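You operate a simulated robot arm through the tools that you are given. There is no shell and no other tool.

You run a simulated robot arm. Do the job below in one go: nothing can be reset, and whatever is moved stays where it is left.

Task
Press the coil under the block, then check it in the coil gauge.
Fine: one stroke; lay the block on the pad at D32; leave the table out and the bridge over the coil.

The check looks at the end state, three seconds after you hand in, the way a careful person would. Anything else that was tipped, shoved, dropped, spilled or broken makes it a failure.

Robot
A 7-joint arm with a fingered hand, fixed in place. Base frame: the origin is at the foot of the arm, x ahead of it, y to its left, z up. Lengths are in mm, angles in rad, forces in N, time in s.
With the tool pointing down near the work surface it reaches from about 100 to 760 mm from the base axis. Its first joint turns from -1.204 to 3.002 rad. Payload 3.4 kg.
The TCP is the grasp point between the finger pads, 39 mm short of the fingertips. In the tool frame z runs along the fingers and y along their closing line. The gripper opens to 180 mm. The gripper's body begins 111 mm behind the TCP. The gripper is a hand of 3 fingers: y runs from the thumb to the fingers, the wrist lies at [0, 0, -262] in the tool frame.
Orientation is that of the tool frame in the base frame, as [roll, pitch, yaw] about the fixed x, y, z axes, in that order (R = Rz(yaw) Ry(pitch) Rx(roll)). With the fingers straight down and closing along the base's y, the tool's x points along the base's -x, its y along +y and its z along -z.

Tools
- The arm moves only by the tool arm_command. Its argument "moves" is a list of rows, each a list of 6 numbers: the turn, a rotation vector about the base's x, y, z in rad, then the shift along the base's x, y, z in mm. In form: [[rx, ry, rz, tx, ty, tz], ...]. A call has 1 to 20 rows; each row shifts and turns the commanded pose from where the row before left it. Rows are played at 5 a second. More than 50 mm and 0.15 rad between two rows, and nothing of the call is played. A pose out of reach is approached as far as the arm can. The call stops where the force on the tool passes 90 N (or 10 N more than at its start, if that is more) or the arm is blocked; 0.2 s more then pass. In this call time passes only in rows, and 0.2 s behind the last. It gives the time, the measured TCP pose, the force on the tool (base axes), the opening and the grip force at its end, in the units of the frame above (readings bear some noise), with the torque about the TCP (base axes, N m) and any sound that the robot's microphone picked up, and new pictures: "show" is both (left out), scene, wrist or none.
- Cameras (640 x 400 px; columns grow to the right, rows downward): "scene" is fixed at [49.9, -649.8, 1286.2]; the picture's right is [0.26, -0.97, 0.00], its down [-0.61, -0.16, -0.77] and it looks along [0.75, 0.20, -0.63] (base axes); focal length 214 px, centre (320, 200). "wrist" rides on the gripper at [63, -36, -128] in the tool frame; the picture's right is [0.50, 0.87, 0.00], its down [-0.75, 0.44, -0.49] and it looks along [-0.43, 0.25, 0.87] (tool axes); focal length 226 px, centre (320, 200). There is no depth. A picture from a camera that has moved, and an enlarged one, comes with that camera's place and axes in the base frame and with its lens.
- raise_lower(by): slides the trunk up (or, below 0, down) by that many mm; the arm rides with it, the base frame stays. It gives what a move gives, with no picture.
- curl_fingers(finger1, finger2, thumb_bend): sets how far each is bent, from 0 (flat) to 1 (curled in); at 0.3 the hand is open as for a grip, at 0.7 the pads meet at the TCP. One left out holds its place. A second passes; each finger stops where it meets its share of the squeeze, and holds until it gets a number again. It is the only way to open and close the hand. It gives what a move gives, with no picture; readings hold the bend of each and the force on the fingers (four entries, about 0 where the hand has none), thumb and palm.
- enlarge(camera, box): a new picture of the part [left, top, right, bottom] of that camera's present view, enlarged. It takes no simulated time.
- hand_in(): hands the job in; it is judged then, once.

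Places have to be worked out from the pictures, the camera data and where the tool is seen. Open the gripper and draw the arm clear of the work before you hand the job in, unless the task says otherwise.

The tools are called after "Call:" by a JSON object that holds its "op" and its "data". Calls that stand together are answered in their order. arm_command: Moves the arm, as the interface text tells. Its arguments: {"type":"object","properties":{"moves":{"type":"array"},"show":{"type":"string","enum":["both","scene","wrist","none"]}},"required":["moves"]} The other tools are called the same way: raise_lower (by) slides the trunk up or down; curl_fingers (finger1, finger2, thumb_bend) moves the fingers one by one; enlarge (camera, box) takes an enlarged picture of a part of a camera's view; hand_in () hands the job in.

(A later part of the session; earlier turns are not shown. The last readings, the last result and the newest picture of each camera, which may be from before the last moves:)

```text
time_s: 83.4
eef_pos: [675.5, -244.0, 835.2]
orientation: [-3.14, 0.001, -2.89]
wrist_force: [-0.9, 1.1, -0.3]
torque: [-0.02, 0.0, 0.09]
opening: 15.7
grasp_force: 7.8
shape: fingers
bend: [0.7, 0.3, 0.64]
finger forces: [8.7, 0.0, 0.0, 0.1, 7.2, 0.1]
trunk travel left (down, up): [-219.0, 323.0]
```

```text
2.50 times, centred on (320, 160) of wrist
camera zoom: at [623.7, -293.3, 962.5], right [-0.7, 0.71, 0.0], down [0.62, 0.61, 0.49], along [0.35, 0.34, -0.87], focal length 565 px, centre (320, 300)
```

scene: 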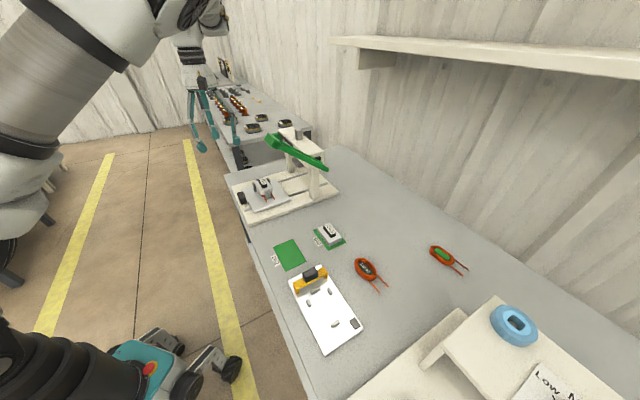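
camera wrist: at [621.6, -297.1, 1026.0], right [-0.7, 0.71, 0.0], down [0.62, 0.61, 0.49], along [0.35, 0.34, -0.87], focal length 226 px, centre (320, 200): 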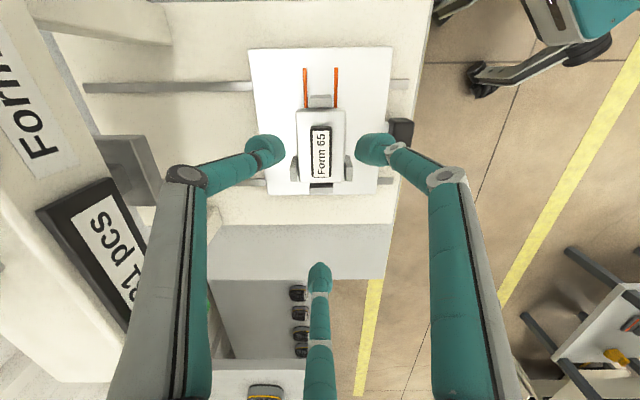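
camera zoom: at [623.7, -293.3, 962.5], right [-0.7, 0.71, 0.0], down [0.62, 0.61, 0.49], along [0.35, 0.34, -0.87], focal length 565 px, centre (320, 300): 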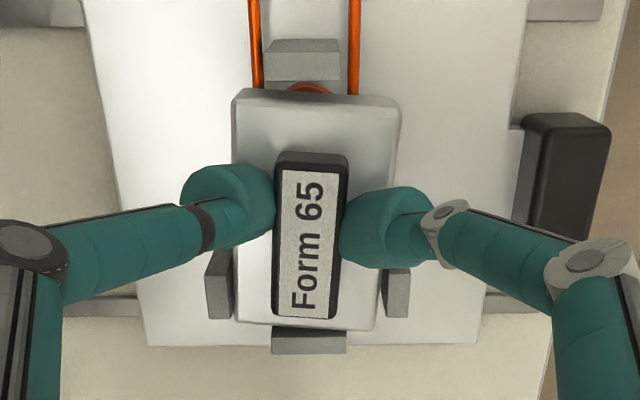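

Balanced now at about 8 N each with no side load. I try a slow 15 mm lift and check that the block comes along level.

Call:
{"op": "arm_command", "data": {"moves": [[0, 0, 0, 0, 0, 2], [0, 0, 0, 0, 0, 3], [0, 0, 0, 0, 0, 3], [0, 0, 0, 0, 0, 3], [0, 0, 0, 0, 0, 4], [0, 0, 0, 0, 0, 0]], "show": "none"}}

Call:
{"op": "enlarge", "data": {"camera": "wrist", "box": [220, 80, 420, 240]}}

Call:
{"op": "enlarge", "data": {"camera": "scene", "box": [240, 160, 296, 202]}}

```text
time_s: 84.8
eef_pos: [674.0, -242.9, 849.8]
orientation: [-3.14, -0.002, -2.89]
wrist_force: [-0.3, 2.3, -4.1]
torque: [0.03, -0.02, 0.11]
opening: 16.0
grasp_force: 7.5
shape: fingers
bend: [0.7, 0.3, 0.63]
finger forces: [7.8, 0.0, 0.0, 0.0, 7.1, 0.1]
trunk travel left (down, up): [-219.0, 323.0]
```

```text
2.50 times, centred on (320, 160) of wrist
camera zoom: at [624.6, -293.4, 976.7], right [-0.7, 0.71, 0.0], down [0.62, 0.61, 0.49], along [0.35, 0.34, -0.87], focal length 565 px, centre (320, 300)
```

zoom: 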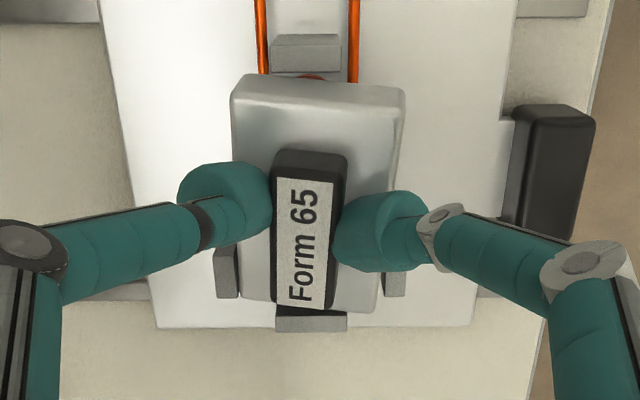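

```text
9.52 times, centred on (268, 181) of scene
camera zoom: at [49.9, -649.8, 1286.2], right [0.26, -0.97, 0.0], down [-0.61, -0.16, -0.77], along [0.75, 0.2, -0.63], focal length 2043 px, centre (815, 381)
```

zoom: 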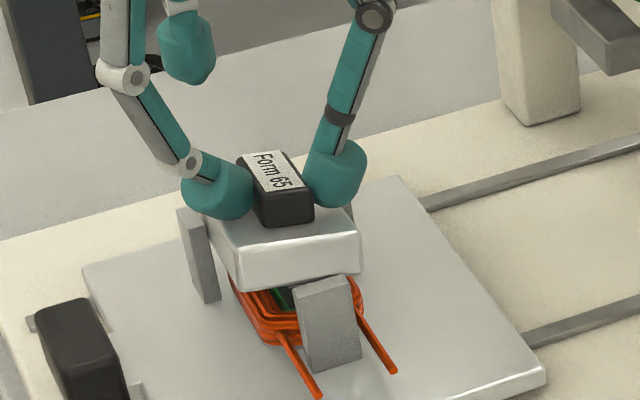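

The block lifts with about 4 N weight and stays level. I lift on slowly until it clears the posts.

Call:
{"op": "arm_command", "data": {"moves": [[0, 0, 0, 0, 0, 4], [0, 0, 0, 0, 0, 4], [0, 0, 0, 0, 0, 4], [0, 0, 0, 0, 0, 5], [0, 0, 0, 0, 0, 5], [0, 0, 0, 0, 0, 6], [0, 0, 0, 0, 0, 6], [0, 0, 0, 0, 0, 6], [0, 0, 0, 0, 0, 6], [0, 0, 0, 0, 0, 6], [0, 0, 0, 0, 0, 0]], "show": "both"}}

Call:
{"op": "enlarge", "data": {"camera": "wrist", "box": [220, 80, 420, 240]}}

Call:
{"op": "enlarge", "data": {"camera": "scene", "box": [230, 150, 310, 210]}}

```text
time_s: 87.2
eef_pos: [675.0, -243.7, 899.6]
orientation: [-3.141, -0.002, -2.892]
wrist_force: [-0.3, -0.5, 0.9]
torque: [0.01, -0.01, -0.04]
opening: 2.3
grasp_force: 0.0
shape: fingers
bend: [0.74, 0.3, 0.66]
finger forces: [0.0, 0.0, 0.1, 0.0, 0.0, 0.0]
trunk travel left (down, up): [-219.0, 323.0]
camera wrist: at [623.8, -293.5, 1027.7], right [-0.7, 0.71, 0.0], down [0.62, 0.61, 0.49], along [0.35, 0.34, -0.87], focal length 226 px, centre (320, 200)
```

scene: 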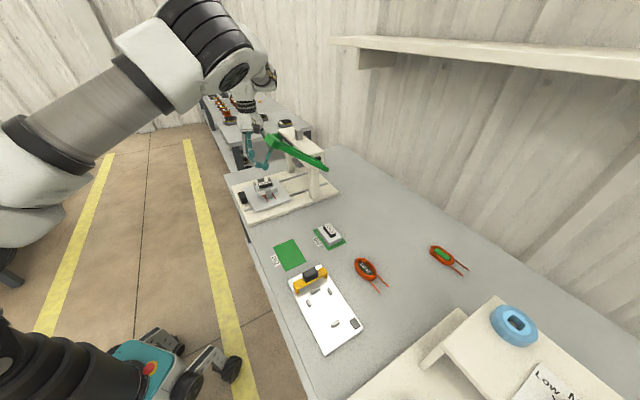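
wrist: 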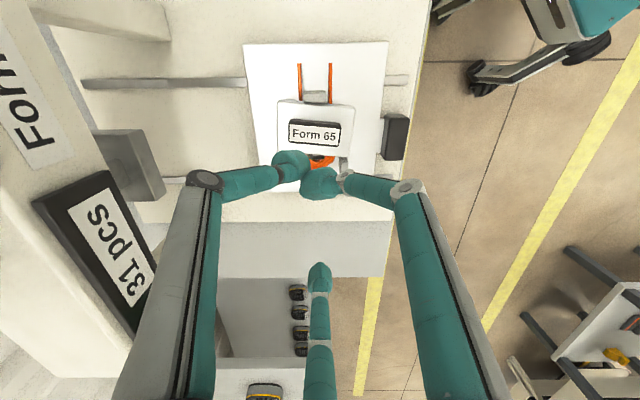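

```text
2.50 times, centred on (320, 160) of wrist
camera zoom: at [623.8, -293.5, 1027.7], right [-0.7, 0.71, 0.0], down [0.62, 0.61, 0.49], along [0.35, 0.34, -0.87], focal length 565 px, centre (320, 300)
```

zoom: 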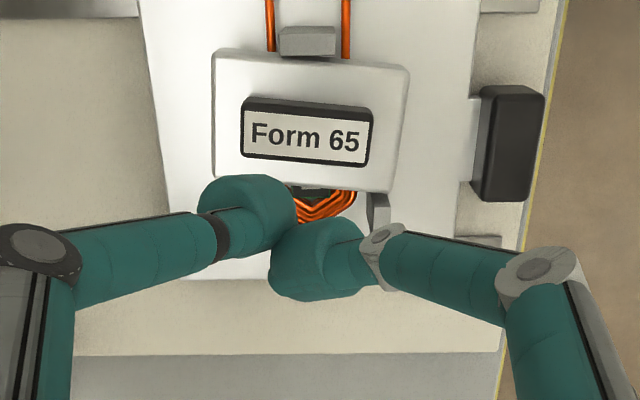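

```text
6.67 times, centred on (270, 180) of scene
camera zoom: at [49.9, -649.8, 1286.2], right [0.26, -0.97, 0.0], down [-0.61, -0.16, -0.77], along [0.75, 0.2, -0.63], focal length 1430 px, centre (653, 333)
```

zoom: 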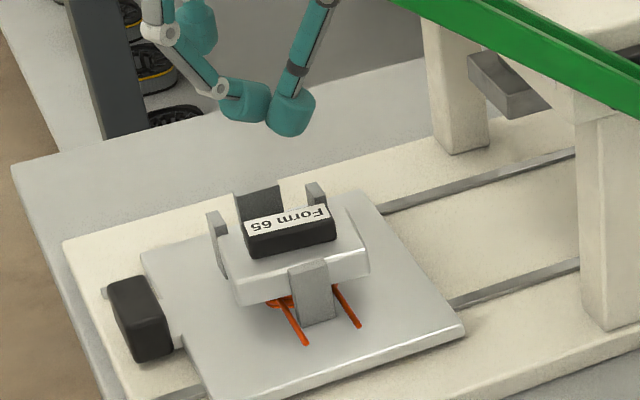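

The two-digit pinch let the block pivot as it left the posts, and it dropped back about a quarter turn rotated onto the coil between the posts. I inspect how it rests before doing anything else.

Call:
{"op": "enlarge", "data": {"camera": "scene", "box": [244, 168, 292, 204]}}

Call:
{"op": "enlarge", "data": {"camera": "wrist", "box": [260, 80, 380, 180]}}

```text
11.11 times, centred on (268, 186) of scene
camera zoom: at [49.9, -649.8, 1286.2], right [0.26, -0.97, 0.0], down [-0.61, -0.16, -0.77], along [0.75, 0.2, -0.63], focal length 2383 px, centre (898, 356)
```

zoom: 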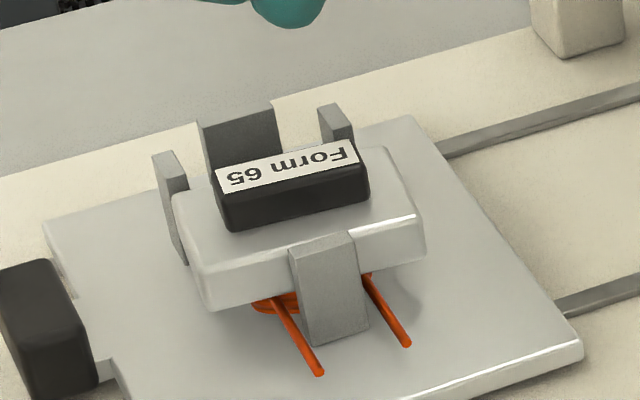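

```text
4.00 times, centred on (320, 130) of wrist
camera zoom: at [623.8, -293.5, 1027.7], right [-0.7, 0.71, 0.0], down [0.62, 0.61, 0.49], along [0.35, 0.34, -0.87], focal length 904 px, centre (320, 480)
```

zoom: 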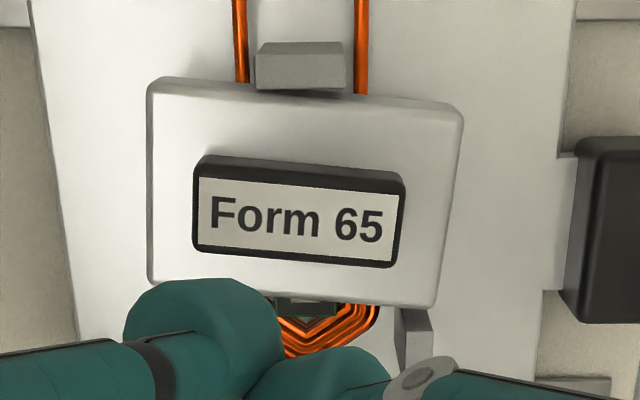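

The block rests flat on the coil, handle now along the rail direction at about u 652, w 286, top z≈804. This allows a true three-point pinch: thumb and finger 1 on the near long side (±18 mm apart), finger 2 on the opposite side, all clear of the posts. I preset the fingers and line up above.

Call:
{"op": "curl_fingers", "data": {"finger1": 0.52, "finger2": 0.61, "thumb_bend": 0.52}}

Call:
{"op": "arm_command", "data": {"moves": [[0, 0, -0.07, -6, -7.5, 0], [0, 0, 0, -6, -7.5, 0], [0, 0, 0, 0, 0, -20], [0, 0, 0, 0, 0, 0]], "show": "none"}}

Call:
{"op": "enlarge", "data": {"camera": "wrist", "box": [220, 80, 420, 240]}}

Call:
{"op": "enlarge", "data": {"camera": "scene", "box": [230, 150, 310, 210]}}

```text
time_s: 88.2
eef_pos: [673.3, -244.3, 900.9]
orientation: [-3.14, -0.001, -2.89]
wrist_force: [0.2, 0.1, 0.2]
torque: [0.01, -0.04, 0.03]
opening: 64.0
grasp_force: 0.0
shape: fingers
bend: [0.52, 0.61, 0.52]
finger forces: [0.0, 0.1, 0.0, 0.0, 0.0, 0.0]
trunk travel left (down, up): [-219.0, 323.0]
```

```text
time_s: 89.2
eef_pos: [661.0, -258.4, 880.7]
orientation: [-3.139, 0.0, -2.96]
wrist_force: [0.3, -0.1, -0.3]
torque: [-0.04, 0.0, 0.0]
opening: 64.0
grasp_force: 0.1
shape: fingers
bend: [0.52, 0.61, 0.52]
finger forces: [0.1, 0.0, 0.0, 0.0, 0.0, 0.1]
trunk travel left (down, up): [-219.0, 323.0]
```

```text
2.50 times, centred on (320, 160) of wrist
camera zoom: at [607.1, -303.9, 1008.0], right [-0.65, 0.76, 0.0], down [0.66, 0.56, 0.49], along [0.38, 0.32, -0.87], focal length 565 px, centre (320, 300)
```

zoom: 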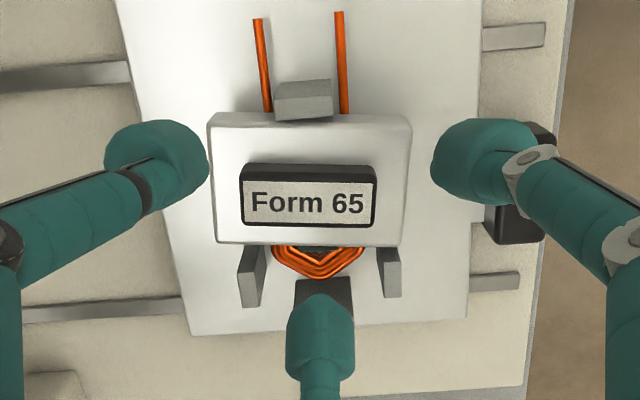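

```text
6.67 times, centred on (270, 180) of scene
camera zoom: at [49.9, -649.8, 1286.2], right [0.26, -0.97, 0.0], down [-0.61, -0.16, -0.77], along [0.75, 0.2, -0.63], focal length 1430 px, centre (653, 333)
```

zoom: 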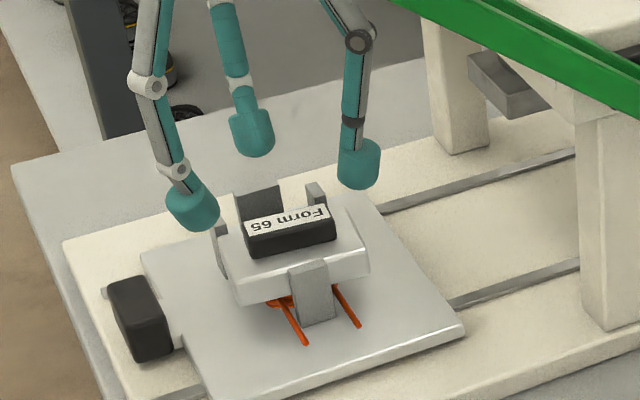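

The hand is square to the handle; it needs about 4 mm shift toward the press. I correct and descend further.

Call:
{"op": "arm_command", "data": {"moves": [[0, 0, 0, 3.7, -2.3, -15], [0, 0, 0, 0, 0, -15], [0, 0, 0, 0, 0, -5], [0, 0, 0, 0, 0, 0]], "show": "none"}}

Call:
{"op": "enlarge", "data": {"camera": "wrist", "box": [220, 80, 420, 240]}}

Call:
{"op": "enlarge", "data": {"camera": "scene", "box": [240, 160, 296, 202]}}

```text
time_s: 90.2
eef_pos: [667.0, -260.7, 846.0]
orientation: [-3.14, 0.001, -2.961]
wrist_force: [-0.9, 0.6, 0.0]
torque: [0.01, -0.02, 0.02]
opening: 64.4
grasp_force: 0.1
shape: fingers
bend: [0.52, 0.61, 0.52]
finger forces: [0.0, 0.0, 0.0, 0.0, 0.1, 0.1]
trunk travel left (down, up): [-219.0, 323.0]
```

```text
2.50 times, centred on (320, 160) of wrist
camera zoom: at [613.0, -306.5, 972.4], right [-0.65, 0.76, 0.0], down [0.66, 0.56, 0.49], along [0.37, 0.32, -0.87], focal length 565 px, centre (320, 300)
```

zoom: 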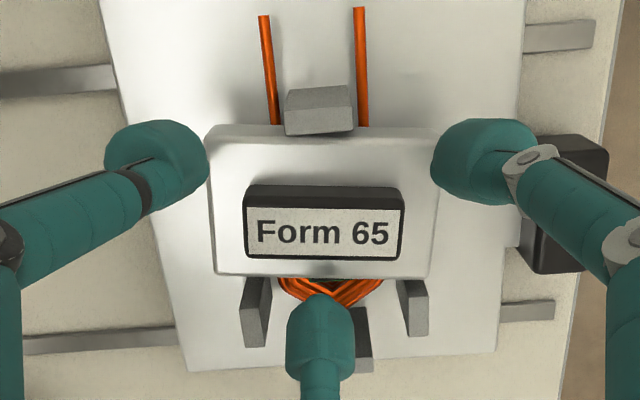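

```text
9.52 times, centred on (268, 181) of scene
camera zoom: at [49.9, -649.8, 1286.2], right [0.26, -0.97, 0.0], down [-0.61, -0.16, -0.77], along [0.75, 0.2, -0.63], focal length 2043 px, centre (815, 381)
```

zoom: 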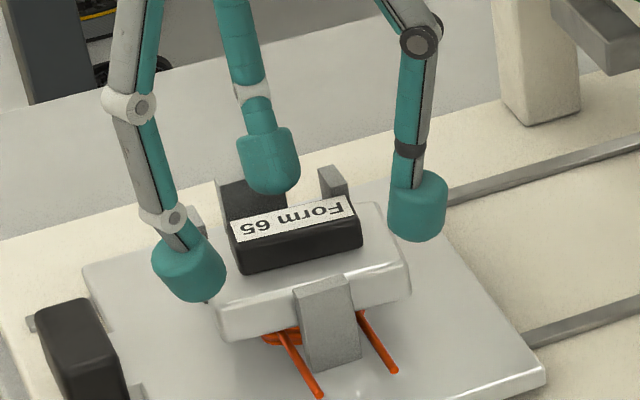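

Close. I shift about 4 mm to centre on the handle and lower in small steps to just feel the block top.

Call:
{"op": "arm_command", "data": {"moves": [[0, 0, 0, -3.7, -1.9, 0], [0, 0, 0, 0, 0, -3], [0, 0, 0, 0, 0, -3], [0, 0, 0, 0, 0, -2], [0, 0, 0, 0, 0, 0]], "show": "none"}}

Call:
{"op": "arm_command", "data": {"moves": [[0, 0, 0, 0, 0, -2], [0, 0, 0, 0, 0, 0]], "show": "none"}}

Call:
{"op": "enlarge", "data": {"camera": "wrist", "box": [220, 80, 420, 240]}}

Call:
{"op": "enlarge", "data": {"camera": "scene", "box": [240, 160, 296, 202]}}

```text
time_s: 91.4
eef_pos: [661.5, -262.7, 839.8]
orientation: [-3.14, -0.002, -2.96]
wrist_force: [0.0, 0.6, -0.5]
torque: [-0.02, -0.01, -0.01]
opening: 64.4
grasp_force: 0.1
shape: fingers
bend: [0.52, 0.61, 0.52]
finger forces: [0.0, 0.1, 0.1, 0.1, 0.0, 0.0]
trunk travel left (down, up): [-219.0, 323.0]
```

```text
time_s: 92.0
eef_pos: [662.0, -263.8, 836.3]
orientation: [-3.139, -0.002, -2.961]
wrist_force: [-0.5, 0.0, -0.2]
torque: [-0.02, -0.03, 0.01]
opening: 64.2
grasp_force: 0.1
shape: fingers
bend: [0.52, 0.61, 0.52]
finger forces: [0.0, 0.0, 0.0, 0.0, 0.0, 0.0]
trunk travel left (down, up): [-219.0, 323.0]
```

```text
2.50 times, centred on (320, 160) of wrist
camera zoom: at [607.6, -307.6, 963.7], right [-0.65, 0.76, 0.0], down [0.66, 0.56, 0.49], along [0.37, 0.32, -0.87], focal length 565 px, centre (320, 300)
```

zoom: 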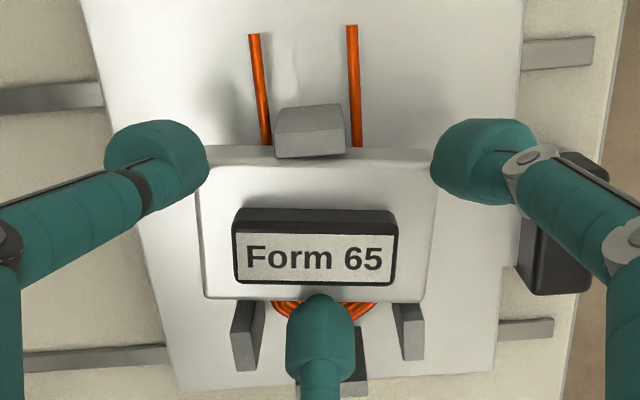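

```text
9.52 times, centred on (268, 181) of scene
camera zoom: at [49.9, -649.8, 1286.2], right [0.26, -0.97, 0.0], down [-0.61, -0.16, -0.77], along [0.75, 0.2, -0.63], focal length 2043 px, centre (815, 381)
```

zoom: 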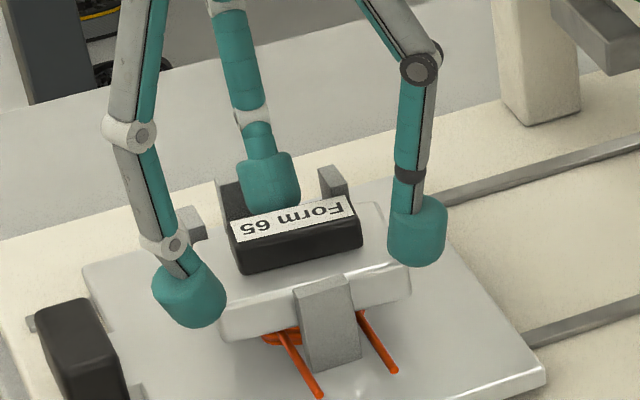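

Well centred now. I lower 1.5 mm more, then bring thumb and finger 1 in to the handle's side while finger 2 holds as the fixed jaw.

Call:
{"op": "arm_command", "data": {"moves": [[0, 0, 0, 0, 0, -1.5], [0, 0, 0, 0, 0, 0]], "show": "none"}}

Call:
{"op": "curl_fingers", "data": {"finger1": 0.58, "finger2": 0.64, "thumb_bend": 0.58}}

Call:
{"op": "enlarge", "data": {"camera": "wrist", "box": [220, 80, 420, 240]}}

```text
time_s: 92.6
eef_pos: [662.3, -262.0, 834.2]
orientation: [-3.139, 0.0, -2.96]
wrist_force: [0.8, -0.5, -0.1]
torque: [0.03, 0.0, -0.02]
opening: 64.6
grasp_force: 0.3
shape: fingers
bend: [0.52, 0.61, 0.52]
finger forces: [0.2, 0.0, 0.0, 0.0, 0.1, 0.0]
trunk travel left (down, up): [-219.0, 323.0]
```

```text
time_s: 93.6
eef_pos: [663.2, -261.8, 835.3]
orientation: [-3.14, -0.003, -2.962]
wrist_force: [0.5, -0.4, -0.2]
torque: [0.0, 0.04, -0.05]
opening: 48.0
grasp_force: 0.5
shape: fingers
bend: [0.56, 0.63, 0.57]
finger forces: [1.3, 0.7, 0.1, 0.0, 0.1, 0.0]
trunk travel left (down, up): [-219.0, 323.0]
```

```text
2.50 times, centred on (320, 160) of wrist
camera zoom: at [607.7, -307.7, 962.4], right [-0.65, 0.76, 0.0], down [0.66, 0.56, 0.49], along [0.37, 0.32, -0.87], focal length 565 px, centre (320, 300)
```

zoom: 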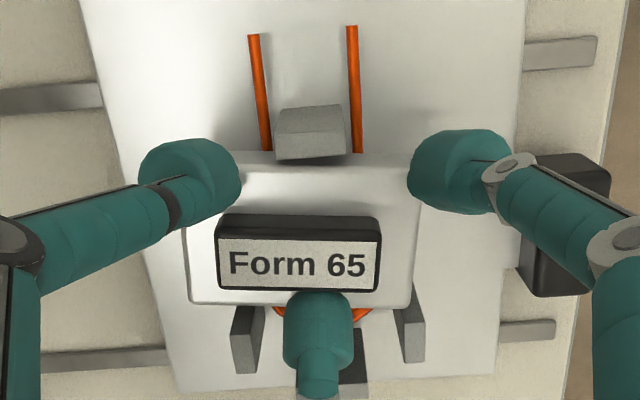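

Finger 1's tip is catching the block's end instead of passing over it (block nudged about 5 mm). I open a bit, raise 5 mm, re-centre 4 mm and try again.

Call:
{"op": "curl_fingers", "data": {"finger1": 0.52, "finger2": 0.61, "thumb_bend": 0.52}}

Call:
{"op": "arm_command", "data": {"moves": [[0, 0, 0, 0, 0, 3], [0, 0, 0, 3.2, -3.2, 2], [0, 0, 0, 0, 0, 0]], "show": "none"}}

Call:
{"op": "curl_fingers", "data": {"finger1": 0.57, "thumb_bend": 0.57}}

Call:
{"op": "enlarge", "data": {"camera": "wrist", "box": [220, 80, 420, 240]}}

Call:
{"op": "enlarge", "data": {"camera": "scene", "box": [240, 160, 296, 202]}}

```text
time_s: 94.6
eef_pos: [661.0, -263.3, 835.8]
orientation: [-3.14, -0.003, -2.959]
wrist_force: [0.1, 0.1, -0.4]
torque: [0.0, 0.02, 0.01]
opening: 64.5
grasp_force: 0.0
shape: fingers
bend: [0.52, 0.61, 0.52]
finger forces: [0.0, 0.0, 0.0, 0.1, 0.2, 0.0]
trunk travel left (down, up): [-219.0, 323.0]
```

```text
time_s: 95.4
eef_pos: [664.7, -266.0, 840.5]
orientation: [-3.139, -0.002, -2.963]
wrist_force: [0.2, 0.6, 0.0]
torque: [0.02, 0.05, -0.03]
opening: 64.2
grasp_force: 0.0
shape: fingers
bend: [0.52, 0.61, 0.52]
finger forces: [0.0, 0.0, 0.0, 0.1, 0.1, 0.0]
trunk travel left (down, up): [-219.0, 323.0]
```

```text
time_s: 96.4
eef_pos: [665.0, -266.9, 839.8]
orientation: [-3.14, -0.003, -2.96]
wrist_force: [0.5, 0.1, 0.3]
torque: [-0.01, 0.0, -0.01]
opening: 49.4
grasp_force: 0.0
shape: fingers
bend: [0.56, 0.61, 0.56]
finger forces: [0.0, 0.0, 0.0, 0.0, 0.0, 0.0]
trunk travel left (down, up): [-219.0, 323.0]
```

```text
2.50 times, centred on (320, 160) of wrist
camera zoom: at [610.5, -311.3, 967.5], right [-0.65, 0.76, 0.0], down [0.66, 0.56, 0.49], along [0.37, 0.32, -0.87], focal length 565 px, centre (320, 300)
```

zoom: 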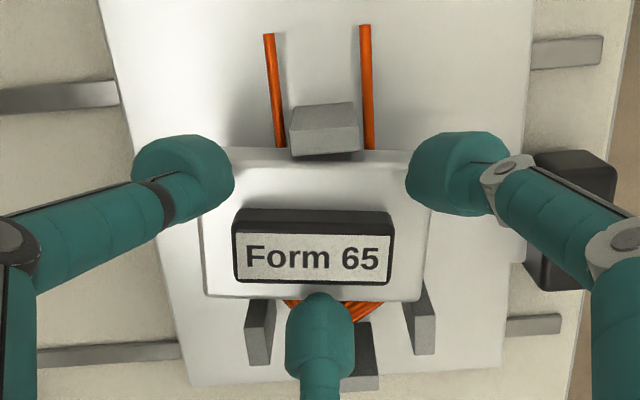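

```text
9.52 times, centred on (268, 181) of scene
camera zoom: at [49.9, -649.8, 1286.2], right [0.26, -0.97, 0.0], down [-0.61, -0.16, -0.77], along [0.75, 0.2, -0.63], focal length 2043 px, centre (815, 381)
```

zoom: 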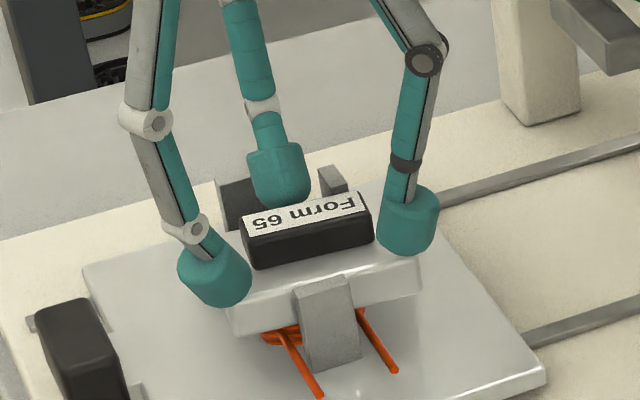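

The tips now pass above the block. I lower gently until they just touch its top face, then close on the handle.

Call:
{"op": "arm_command", "data": {"moves": [[0, 0, 0, 1.5, -0.5, -1.5], [0, 0, 0, 0, 0, 0]], "show": "none"}}

Call:
{"op": "arm_command", "data": {"moves": [[0, 0, 0, 0, 0, -1], [0, 0, 0, 0, 0, 0]], "show": "none"}}

Call:
{"op": "arm_command", "data": {"moves": [[0, 0, 0, 0, 0, -1], [0, 0, 0, 0, 0, 0]], "show": "none"}}

```text
time_s: 97.0
eef_pos: [667.6, -265.3, 838.8]
orientation: [-3.14, 0.001, -2.959]
wrist_force: [-0.2, 0.0, -0.2]
torque: [-0.01, -0.02, -0.02]
opening: 49.8
grasp_force: 0.1
shape: fingers
bend: [0.56, 0.61, 0.56]
finger forces: [0.0, 0.1, 0.1, 0.0, 0.0, 0.0]
trunk travel left (down, up): [-219.0, 323.0]
```

```text
time_s: 97.6
eef_pos: [666.3, -266.4, 836.7]
orientation: [-3.14, -0.003, -2.96]
wrist_force: [0.0, 0.2, 0.4]
torque: [-0.01, 0.01, 0.03]
opening: 49.6
grasp_force: 0.0
shape: fingers
bend: [0.56, 0.61, 0.56]
finger forces: [0.1, 0.0, 0.0, 0.0, 0.0, 0.0]
trunk travel left (down, up): [-219.0, 323.0]
```

```text
time_s: 98.2
eef_pos: [666.6, -267.0, 835.7]
orientation: [-3.14, -0.002, -2.959]
wrist_force: [-1.3, -0.2, 0.1]
torque: [0.0, 0.01, -0.02]
opening: 49.6
grasp_force: 0.0
shape: fingers
bend: [0.56, 0.61, 0.56]
finger forces: [0.0, 0.0, 0.0, 0.0, 0.0, 0.0]
trunk travel left (down, up): [-219.0, 323.0]
```

No touch yet at 835.7, so tips are just above the block top. I close thumb and finger 1 onto the handle with finger 2 as backstop.

Call:
{"op": "curl_fingers", "data": {"finger1": 0.61, "finger2": 0.65, "thumb_bend": 0.61}}

Call:
{"op": "enlarge", "data": {"camera": "wrist", "box": [220, 80, 420, 240]}}

Call:
{"op": "enlarge", "data": {"camera": "scene", "box": [240, 160, 296, 202]}}

```text
time_s: 99.2
eef_pos: [666.4, -267.0, 836.4]
orientation: [-3.14, -0.003, -2.959]
wrist_force: [-0.4, 0.1, 0.1]
torque: [0.02, -0.01, 0.01]
opening: 31.1
grasp_force: 0.8
shape: fingers
bend: [0.61, 0.64, 0.6]
finger forces: [0.1, 0.9, 0.1, 0.0, 0.6, 0.1]
trunk travel left (down, up): [-219.0, 323.0]
```

```text
2.50 times, centred on (320, 160) of wrist
camera zoom: at [612.3, -312.4, 963.7], right [-0.65, 0.76, 0.0], down [0.66, 0.56, 0.49], along [0.37, 0.32, -0.87], focal length 565 px, centre (320, 300)
```

zoom: 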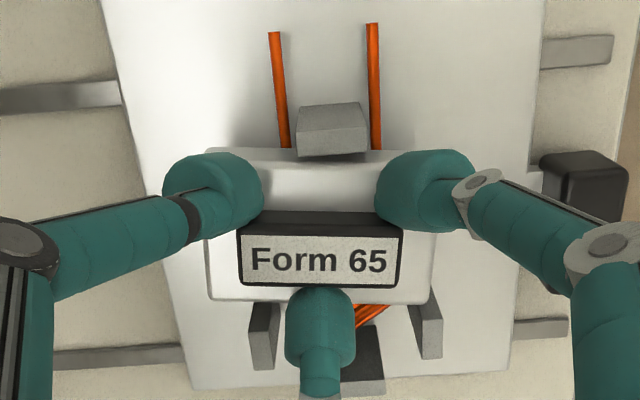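

```text
9.52 times, centred on (268, 181) of scene
camera zoom: at [49.9, -649.8, 1286.2], right [0.26, -0.97, 0.0], down [-0.61, -0.16, -0.77], along [0.75, 0.2, -0.63], focal length 2043 px, centre (815, 381)
```

zoom: 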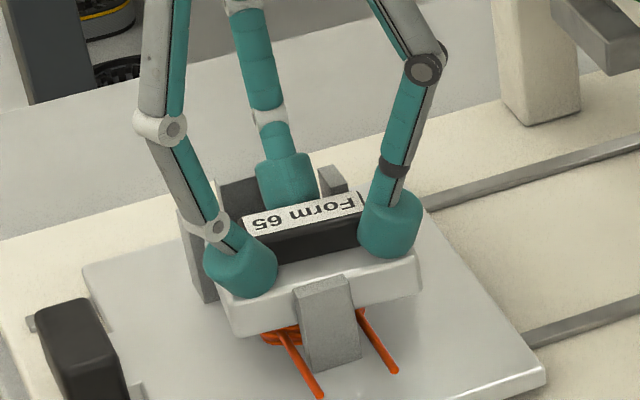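

The three-point pinch is forming nicely. I squeeze further.

Call:
{"op": "curl_fingers", "data": {"finger1": 0.66, "finger2": 0.66, "thumb_bend": 0.66}}

Call:
{"op": "enlarge", "data": {"camera": "wrist", "box": [220, 80, 420, 240]}}

```text
time_s: 100.2
eef_pos: [667.0, -267.7, 836.4]
orientation: [3.142, -0.004, -2.961]
wrist_force: [0.1, 0.0, 0.3]
torque: [0.0, 0.02, -0.03]
opening: 16.7
grasp_force: 3.6
shape: fingers
bend: [0.64, 0.63, 0.64]
finger forces: [1.4, 3.4, 0.0, 0.0, 2.4, 0.1]
trunk travel left (down, up): [-219.0, 323.0]
```

```text
2.50 times, centred on (320, 160) of wrist
camera zoom: at [612.2, -312.5, 963.7], right [-0.65, 0.76, 0.0], down [0.66, 0.56, 0.49], along [0.37, 0.32, -0.87], focal length 565 px, centre (320, 300)
```

zoom: 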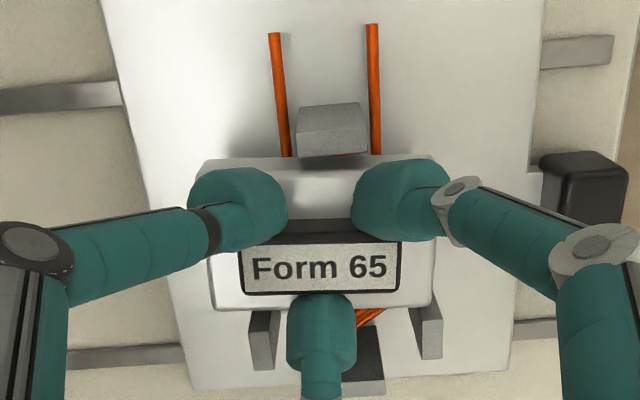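

Forces balance (pair 1.4+2.4 N against 3.4 N). I increase the squeeze once more before lifting.

Call:
{"op": "curl_fingers", "data": {"finger1": 0.76, "finger2": 0.74, "thumb_bend": 0.76}}

Call:
{"op": "enlarge", "data": {"camera": "wrist", "box": [220, 80, 420, 240]}}

```text
time_s: 101.2
eef_pos: [666.3, -267.7, 838.0]
orientation: [-3.139, 0.001, -2.96]
wrist_force: [0.2, -1.4, 1.1]
torque: [0.04, -0.04, -0.05]
opening: 0.0
grasp_force: 11.6
shape: fingers
bend: [0.73, 0.63, 0.71]
finger forces: [0.1, 12.0, 0.0, 0.0, 11.9, 0.1]
trunk travel left (down, up): [-219.0, 323.0]
```

```text
2.50 times, centred on (320, 160) of wrist
camera zoom: at [612.3, -312.5, 963.8], right [-0.65, 0.76, 0.0], down [0.66, 0.56, 0.49], along [0.37, 0.32, -0.87], focal length 565 px, centre (320, 300)
```

zoom: 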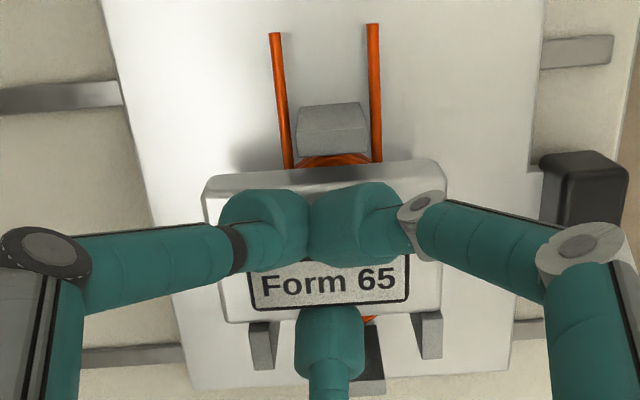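

The pair slid together in the middle; better to hold thumb and finger 1 apart as fixed jaws (0.60) and let finger 2 do the squeezing.

Call:
{"op": "curl_fingers", "data": {"finger1": 0.6, "finger2": 0.66, "thumb_bend": 0.6}}

Call:
{"op": "enlarge", "data": {"camera": "wrist", "box": [220, 80, 420, 240]}}

```text
time_s: 102.2
eef_pos: [665.7, -267.5, 837.0]
orientation: [-3.14, -0.001, -2.96]
wrist_force: [-0.2, 0.0, 0.5]
torque: [-0.01, 0.03, 0.03]
opening: 33.1
grasp_force: 1.2
shape: fingers
bend: [0.6, 0.64, 0.6]
finger forces: [0.6, 1.2, 0.0, 0.1, 0.6, 0.1]
trunk travel left (down, up): [-219.0, 323.0]
```

```text
2.50 times, centred on (320, 160) of wrist
camera zoom: at [612.3, -312.3, 963.7], right [-0.65, 0.76, 0.0], down [0.66, 0.56, 0.49], along [0.37, 0.32, -0.87], focal length 565 px, centre (320, 300)
```

zoom: 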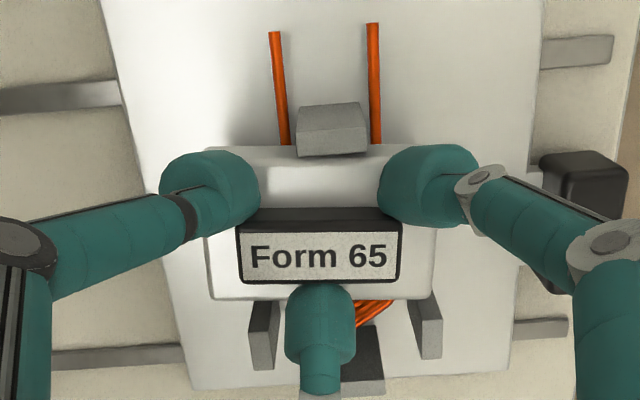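

Balanced again. Now only finger 2 squeezes harder.

Call:
{"op": "curl_fingers", "data": {"finger2": 0.75}}

Call:
{"op": "enlarge", "data": {"camera": "wrist", "box": [220, 80, 420, 240]}}

```text
time_s: 103.2
eef_pos: [666.3, -267.0, 836.3]
orientation: [-3.14, -0.001, -2.961]
wrist_force: [2.7, 3.7, 1.1]
torque: [0.09, -0.06, -0.01]
opening: 34.2
grasp_force: 6.6
shape: fingers
bend: [0.59, 0.71, 0.59]
finger forces: [2.6, 9.4, 0.1, 0.1, 2.7, 0.1]
trunk travel left (down, up): [-219.0, 323.0]
```

```text
2.50 times, centred on (320, 160) of wrist
camera zoom: at [612.6, -311.9, 964.0], right [-0.65, 0.76, 0.0], down [0.66, 0.56, 0.49], along [0.38, 0.32, -0.87], focal length 565 px, centre (320, 300)
```

zoom: 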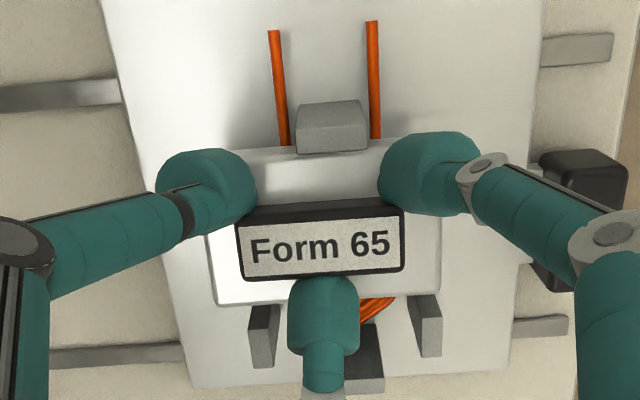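

Finger 2 presses 9 N, about 4 N of it leaking into the near post. I shift the whole hand 2 mm away from that post to take the side load off.

Call:
{"op": "arm_command", "data": {"moves": [[0, 0, 0, 0.7, 0.7, 0], [0, 0, 0, 0.7, 0.7, 0], [0, 0, 0, 0.7, 0.7, 0], [0, 0, 0, 0, 0, 0]], "show": "none"}}

Call:
{"op": "enlarge", "data": {"camera": "wrist", "box": [220, 80, 420, 240]}}

```text
time_s: 104.2
eef_pos: [669.7, -265.4, 836.2]
orientation: [-3.14, -0.001, -2.962]
wrist_force: [-0.7, -0.1, -0.3]
torque: [-0.02, 0.11, -0.03]
opening: 34.8
grasp_force: 7.8
shape: fingers
bend: [0.59, 0.71, 0.59]
finger forces: [3.6, 7.3, 0.0, 0.1, 4.3, 0.0]
trunk travel left (down, up): [-219.0, 323.0]
```

```text
2.50 times, centred on (320, 160) of wrist
camera zoom: at [614.7, -310.9, 963.6], right [-0.65, 0.76, 0.0], down [0.66, 0.56, 0.49], along [0.37, 0.32, -0.87], focal length 565 px, centre (320, 300)
```

zoom: 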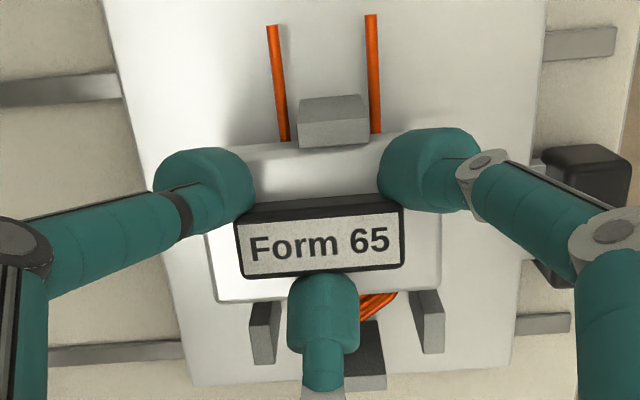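

Clean balance now: 3.6+4.3 N against 7.3 N, no side load. A touch more squeeze, then a slow lift.

Call:
{"op": "curl_fingers", "data": {"finger1": 0.61, "finger2": 0.8, "thumb_bend": 0.61}}

Call:
{"op": "arm_command", "data": {"moves": [[0, 0, 0, 0, 0, 1.5], [0, 0, 0, 0, 0, 1.5], [0, 0, 0, 0, 0, 2], [0, 0, 0, 0, 0, 2], [0, 0, 0, 0, 0, 2], [0, 0, 0, 0, 0, 0]], "show": "none"}}

Call:
{"op": "enlarge", "data": {"camera": "wrist", "box": [220, 80, 420, 240]}}

Call:
{"op": "enlarge", "data": {"camera": "scene", "box": [240, 160, 296, 202]}}

```text
time_s: 105.2
eef_pos: [668.9, -266.5, 837.1]
orientation: [-3.139, -0.002, -2.961]
wrist_force: [0.2, -0.1, -0.9]
torque: [-0.01, 0.06, 0.0]
opening: 34.0
grasp_force: 9.2
shape: fingers
bend: [0.59, 0.71, 0.59]
finger forces: [4.7, 9.4, 0.0, 0.1, 5.5, 0.0]
trunk travel left (down, up): [-219.0, 323.0]
```

```text
time_s: 106.6
eef_pos: [669.0, -264.7, 845.0]
orientation: [-3.14, -0.001, -2.961]
wrist_force: [-0.2, -0.5, -2.7]
torque: [0.0, -0.01, 0.03]
opening: 34.2
grasp_force: 9.4
shape: fingers
bend: [0.59, 0.71, 0.59]
finger forces: [4.9, 9.8, 0.0, 0.0, 5.2, 0.0]
trunk travel left (down, up): [-219.0, 323.0]
```

```text
2.50 times, centred on (320, 160) of wrist
camera zoom: at [614.7, -310.2, 972.4], right [-0.65, 0.76, 0.0], down [0.66, 0.56, 0.49], along [0.37, 0.32, -0.87], focal length 565 px, centre (320, 300)
```

zoom: 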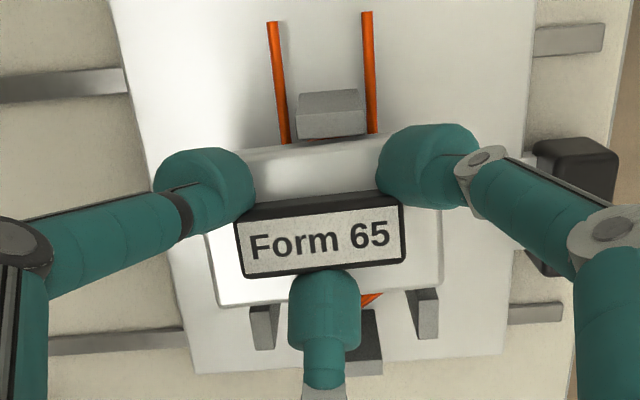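

```text
9.52 times, centred on (268, 181) of scene
camera zoom: at [49.9, -649.8, 1286.2], right [0.26, -0.97, 0.0], down [-0.61, -0.16, -0.77], along [0.75, 0.2, -0.63], focal length 2043 px, centre (815, 381)
```

zoom: 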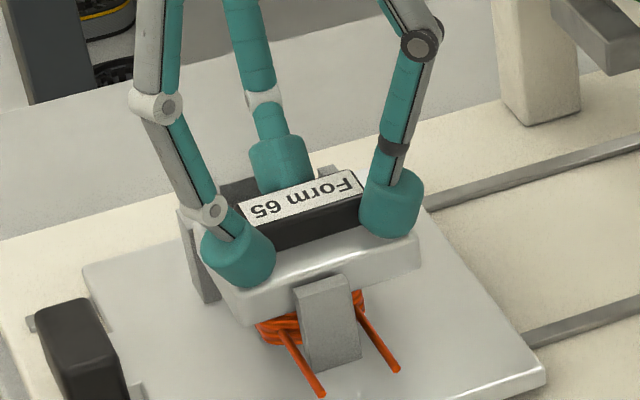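

It lifts cleanly and level. I continue up slowly until it clears the posts.

Call:
{"op": "arm_command", "data": {"moves": [[0, 0, 0, 0, 0, 3], [0, 0, 0, 0, 0, 3], [0, 0, 0, 0, 0, 3], [0, 0, 0, 0, 0, 4], [0, 0, 0, 0, 0, 4], [0, 0, 0, 0, 0, 4], [0, 0, 0, 0, 0, 5], [0, 0, 0, 0, 0, 5], [0, 0, 0, 0, 0, 5], [0, 0, 0, 0, 0, 5], [0, 0, 0, 0, 0, 5], [0, 0, 0, 0, 0, 5], [0, 0, 0, 0, 0, 5], [0, 0, 0, 0, 0, 0]], "show": "both"}}

Call:
{"op": "enlarge", "data": {"camera": "wrist", "box": [220, 80, 420, 240]}}

Call:
{"op": "enlarge", "data": {"camera": "scene", "box": [230, 140, 310, 200]}}

```text
time_s: 109.6
eef_pos: [669.0, -264.9, 902.3]
orientation: [-3.139, 0.0, -2.96]
wrist_force: [0.3, 0.2, -2.6]
torque: [0.03, 0.0, 0.01]
opening: 34.1
grasp_force: 10.2
shape: fingers
bend: [0.59, 0.71, 0.59]
finger forces: [4.9, 9.7, 0.0, 0.0, 5.1, 0.0]
trunk travel left (down, up): [-219.0, 323.0]
camera wrist: at [615.0, -310.2, 1028.6], right [-0.65, 0.76, 0.0], down [0.66, 0.56, 0.49], along [0.37, 0.32, -0.87], focal length 226 px, centre (320, 200)
```

scene: 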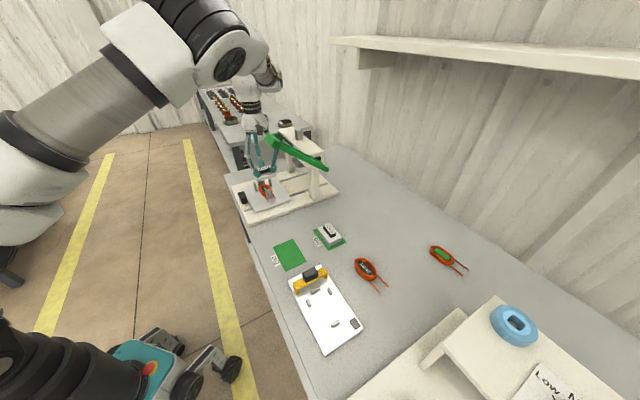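
wrist: 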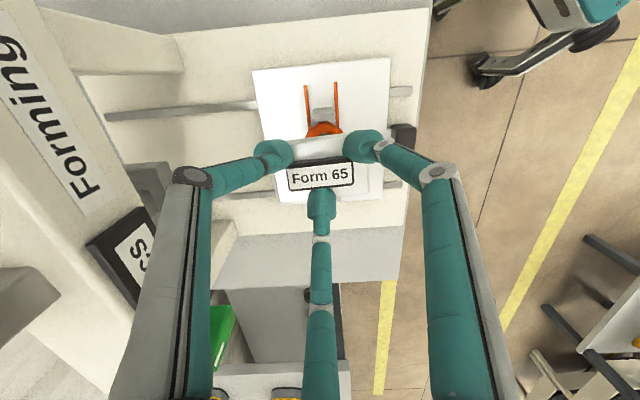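

```text
2.50 times, centred on (320, 160) of wrist
camera zoom: at [615.0, -310.2, 1028.6], right [-0.65, 0.76, 0.0], down [0.66, 0.56, 0.49], along [0.37, 0.32, -0.87], focal length 565 px, centre (320, 300)
```

zoom: 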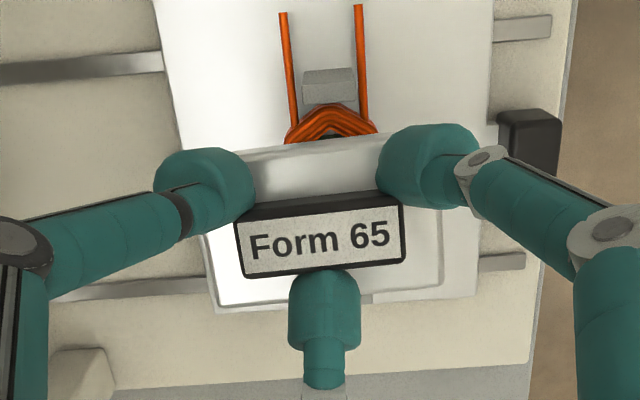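

```text
6.67 times, centred on (270, 170) of scene
camera zoom: at [49.9, -649.8, 1286.2], right [0.26, -0.97, 0.0], down [-0.61, -0.16, -0.77], along [0.75, 0.2, -0.63], focal length 1430 px, centre (653, 400)
```

zoom: 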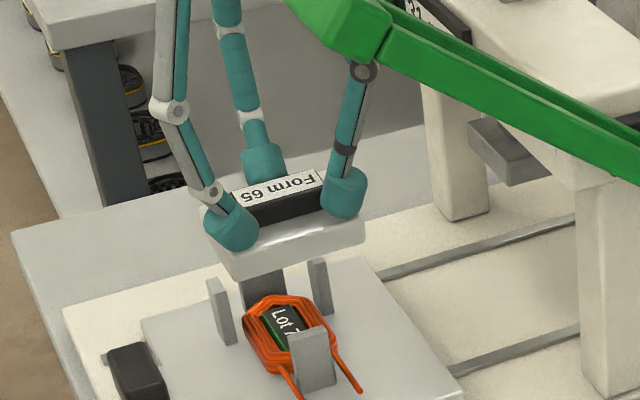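

The block is held firmly and level, and the coil is left neatly in its nest (tag "Lot 7…"). D32's pad is 67×105 mm with its long side along the bench, so the block must turn about 90°. I carry it around the front of the lever at low speed, starting the turn.

Call:
{"op": "arm_command", "data": {"moves": [[0, 0, 0, -6, 0.8, 3], [0, 0, 0, -10, 1.3, 3], [0, 0, 0, -14.5, 1.85, 3], [0, 0, 0, -14.5, 1.85, 3], [0, 0, 0, -14.5, 1.85, 0], [0, 0, 0, -14.5, 1.85, 0], [0, 0, 0, -14.5, 1.85, 0], [0, 0, 0, -14.5, 1.85, 0], [0, 0, 0, -14.5, 1.85, 0], [0, 0, 0, -14.5, 1.85, 0], [0, 0, 0, -14.5, 1.85, 0], [0, 0, 0, -14.5, 1.85, 0], [0, 0, 0, -14.5, 1.85, 0], [0, 0, 0, -14.5, 1.85, 0], [0, 0, 0, 0, 0, 0]], "show": "both"}}

```text
time_s: 112.8
eef_pos: [480.3, -239.9, 913.1]
orientation: [-3.14, -0.003, -2.959]
wrist_force: [0.5, 0.2, -2.3]
torque: [0.02, 0.01, -0.01]
opening: 34.3
grasp_force: 9.7
shape: fingers
bend: [0.59, 0.71, 0.59]
finger forces: [5.0, 9.7, 0.0, 0.0, 5.1, 0.0]
trunk travel left (down, up): [-219.0, 323.0]
camera wrist: at [426.9, -285.3, 1039.6], right [-0.65, 0.76, 0.0], down [0.66, 0.56, 0.49], along [0.37, 0.32, -0.87], focal length 226 px, centre (320, 200)
```

scene: 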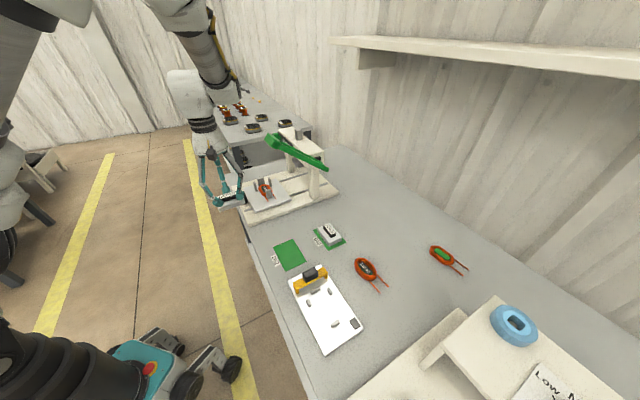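
wrist: 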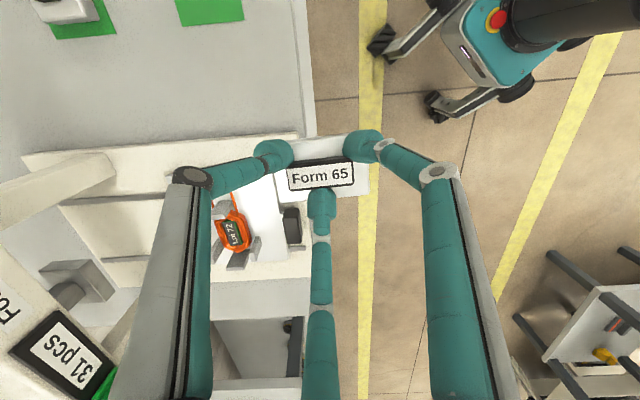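

The block rides steadily and the coil's tag reads Lot 72. I continue past the lever's front while turning the hand the other way (+0.7 rad so far).

Call:
{"op": "arm_command", "data": {"moves": [[0, 0, 0.08, -10, -10, 0], [0, 0, 0.1, -10, -10, 0], [0, 0, 0.1, -10, -10, 0], [0, 0, 0.1, -10, -10, 0], [0, 0, 0.1, -10, -10, 0], [0, 0, 0.1, -10, -10, 0], [0, 0, 0.1, -10, -10, 0], [0, 0, 0.1, 0, -14, 0], [0, 0, 0.1, 0, -14, 0], [0, 0, 0, 0, 0, 0]], "show": "both"}}

```text
time_s: 115.0
eef_pos: [407.5, -337.9, 913.5]
orientation: [-3.141, 0.001, -2.079]
wrist_force: [0.5, -0.8, -2.7]
torque: [-0.02, 0.0, -0.01]
opening: 34.4
grasp_force: 10.1
shape: fingers
bend: [0.59, 0.71, 0.59]
finger forces: [5.1, 9.7, 0.0, 0.0, 5.2, 0.0]
trunk travel left (down, up): [-219.0, 323.0]
camera wrist: at [409.1, -408.4, 1040.5], right [-1.0, -0.01, 0.0], down [-0.01, 0.87, 0.49], along [-0.01, 0.49, -0.87], focal length 226 px, centre (320, 200)
```

scene: 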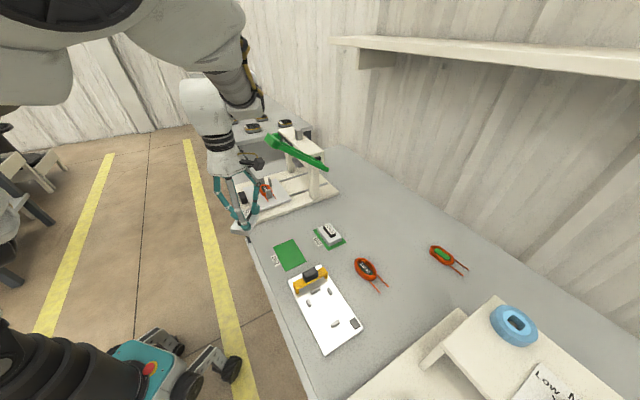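
wrist: 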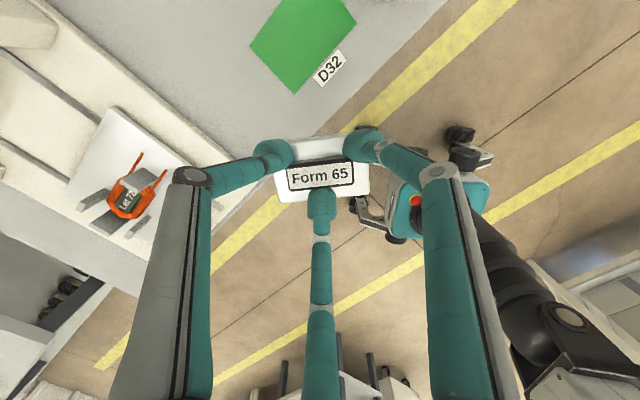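

No limits hit. I continue to above D32 and finish the turn.

Call:
{"op": "arm_command", "data": {"moves": [[0, 0, 0.079, 3.3, -13.4, 0], [0, 0, 0.079, 3.3, -13.4, 0], [0, 0, 0.079, 3.3, -13.4, 0], [0, 0, 0.079, 3.3, -13.4, 0], [0, 0, 0.079, 3.3, -13.4, 0], [0, 0, 0.079, 3.3, -13.4, 0], [0, 0, 0.079, 3.3, -13.4, 0], [0, 0, 0.077, 3.3, -13.4, 0], [0, 0, 0, 0, 0, 0]], "show": "both"}}

Call:
{"op": "enlarge", "data": {"camera": "wrist", "box": [200, 60, 440, 240]}}

Call:
{"op": "enlarge", "data": {"camera": "scene", "box": [220, 180, 348, 290]}}

```text
time_s: 117.0
eef_pos: [434.7, -448.6, 911.3]
orientation: [-3.14, 0.0, -1.45]
wrist_force: [-0.1, -0.4, -2.7]
torque: [0.02, 0.02, -0.01]
opening: 34.4
grasp_force: 9.8
shape: fingers
bend: [0.59, 0.71, 0.59]
finger forces: [5.0, 9.7, 0.0, 0.0, 5.1, 0.0]
trunk travel left (down, up): [-219.0, 323.0]
camera wrist: at [479.4, -503.9, 1039.1], right [-0.8, -0.6, 0.0], down [-0.52, 0.69, 0.49], along [-0.29, 0.39, -0.87], focal length 226 px, centre (320, 200)
```

scene: 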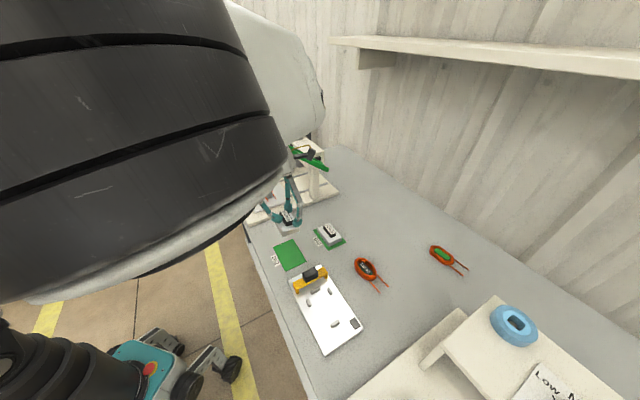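
wrist: 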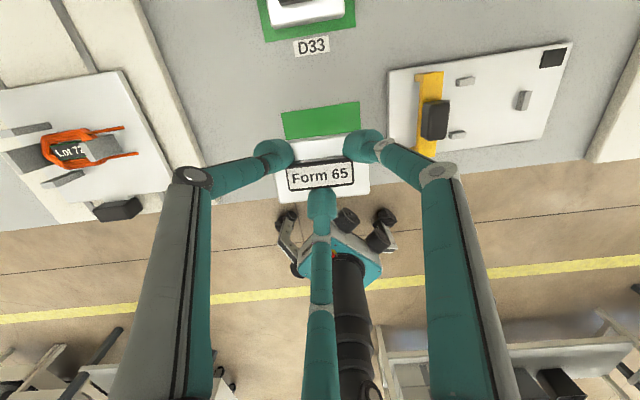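

```text
2.22 times, centred on (320, 150) of wrist
camera zoom: at [479.4, -503.9, 1039.1], right [-0.8, -0.6, 0.0], down [-0.52, 0.69, 0.49], along [-0.29, 0.39, -0.87], focal length 502 px, centre (320, 311)
```

zoom: 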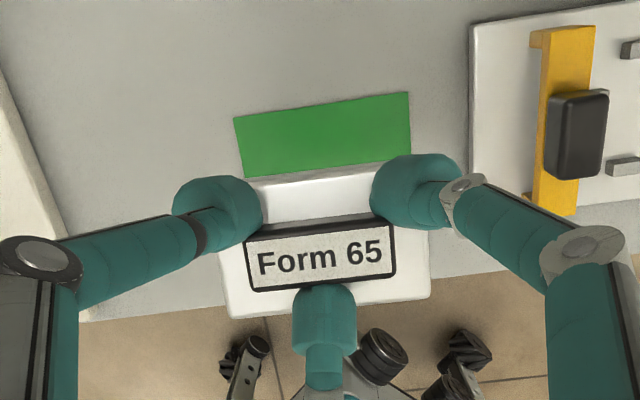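

```text
3.64 times, centred on (284, 235) of scene
camera zoom: at [49.9, -649.8, 1286.2], right [0.26, -0.97, 0.0], down [-0.61, -0.16, -0.77], along [0.75, 0.2, -0.63], focal length 780 px, centre (451, 73)
```

zoom: 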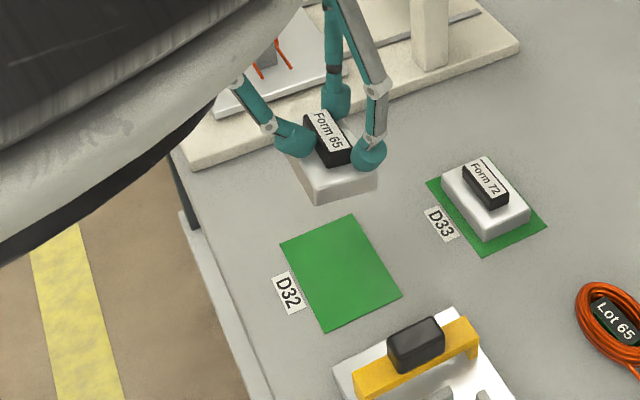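

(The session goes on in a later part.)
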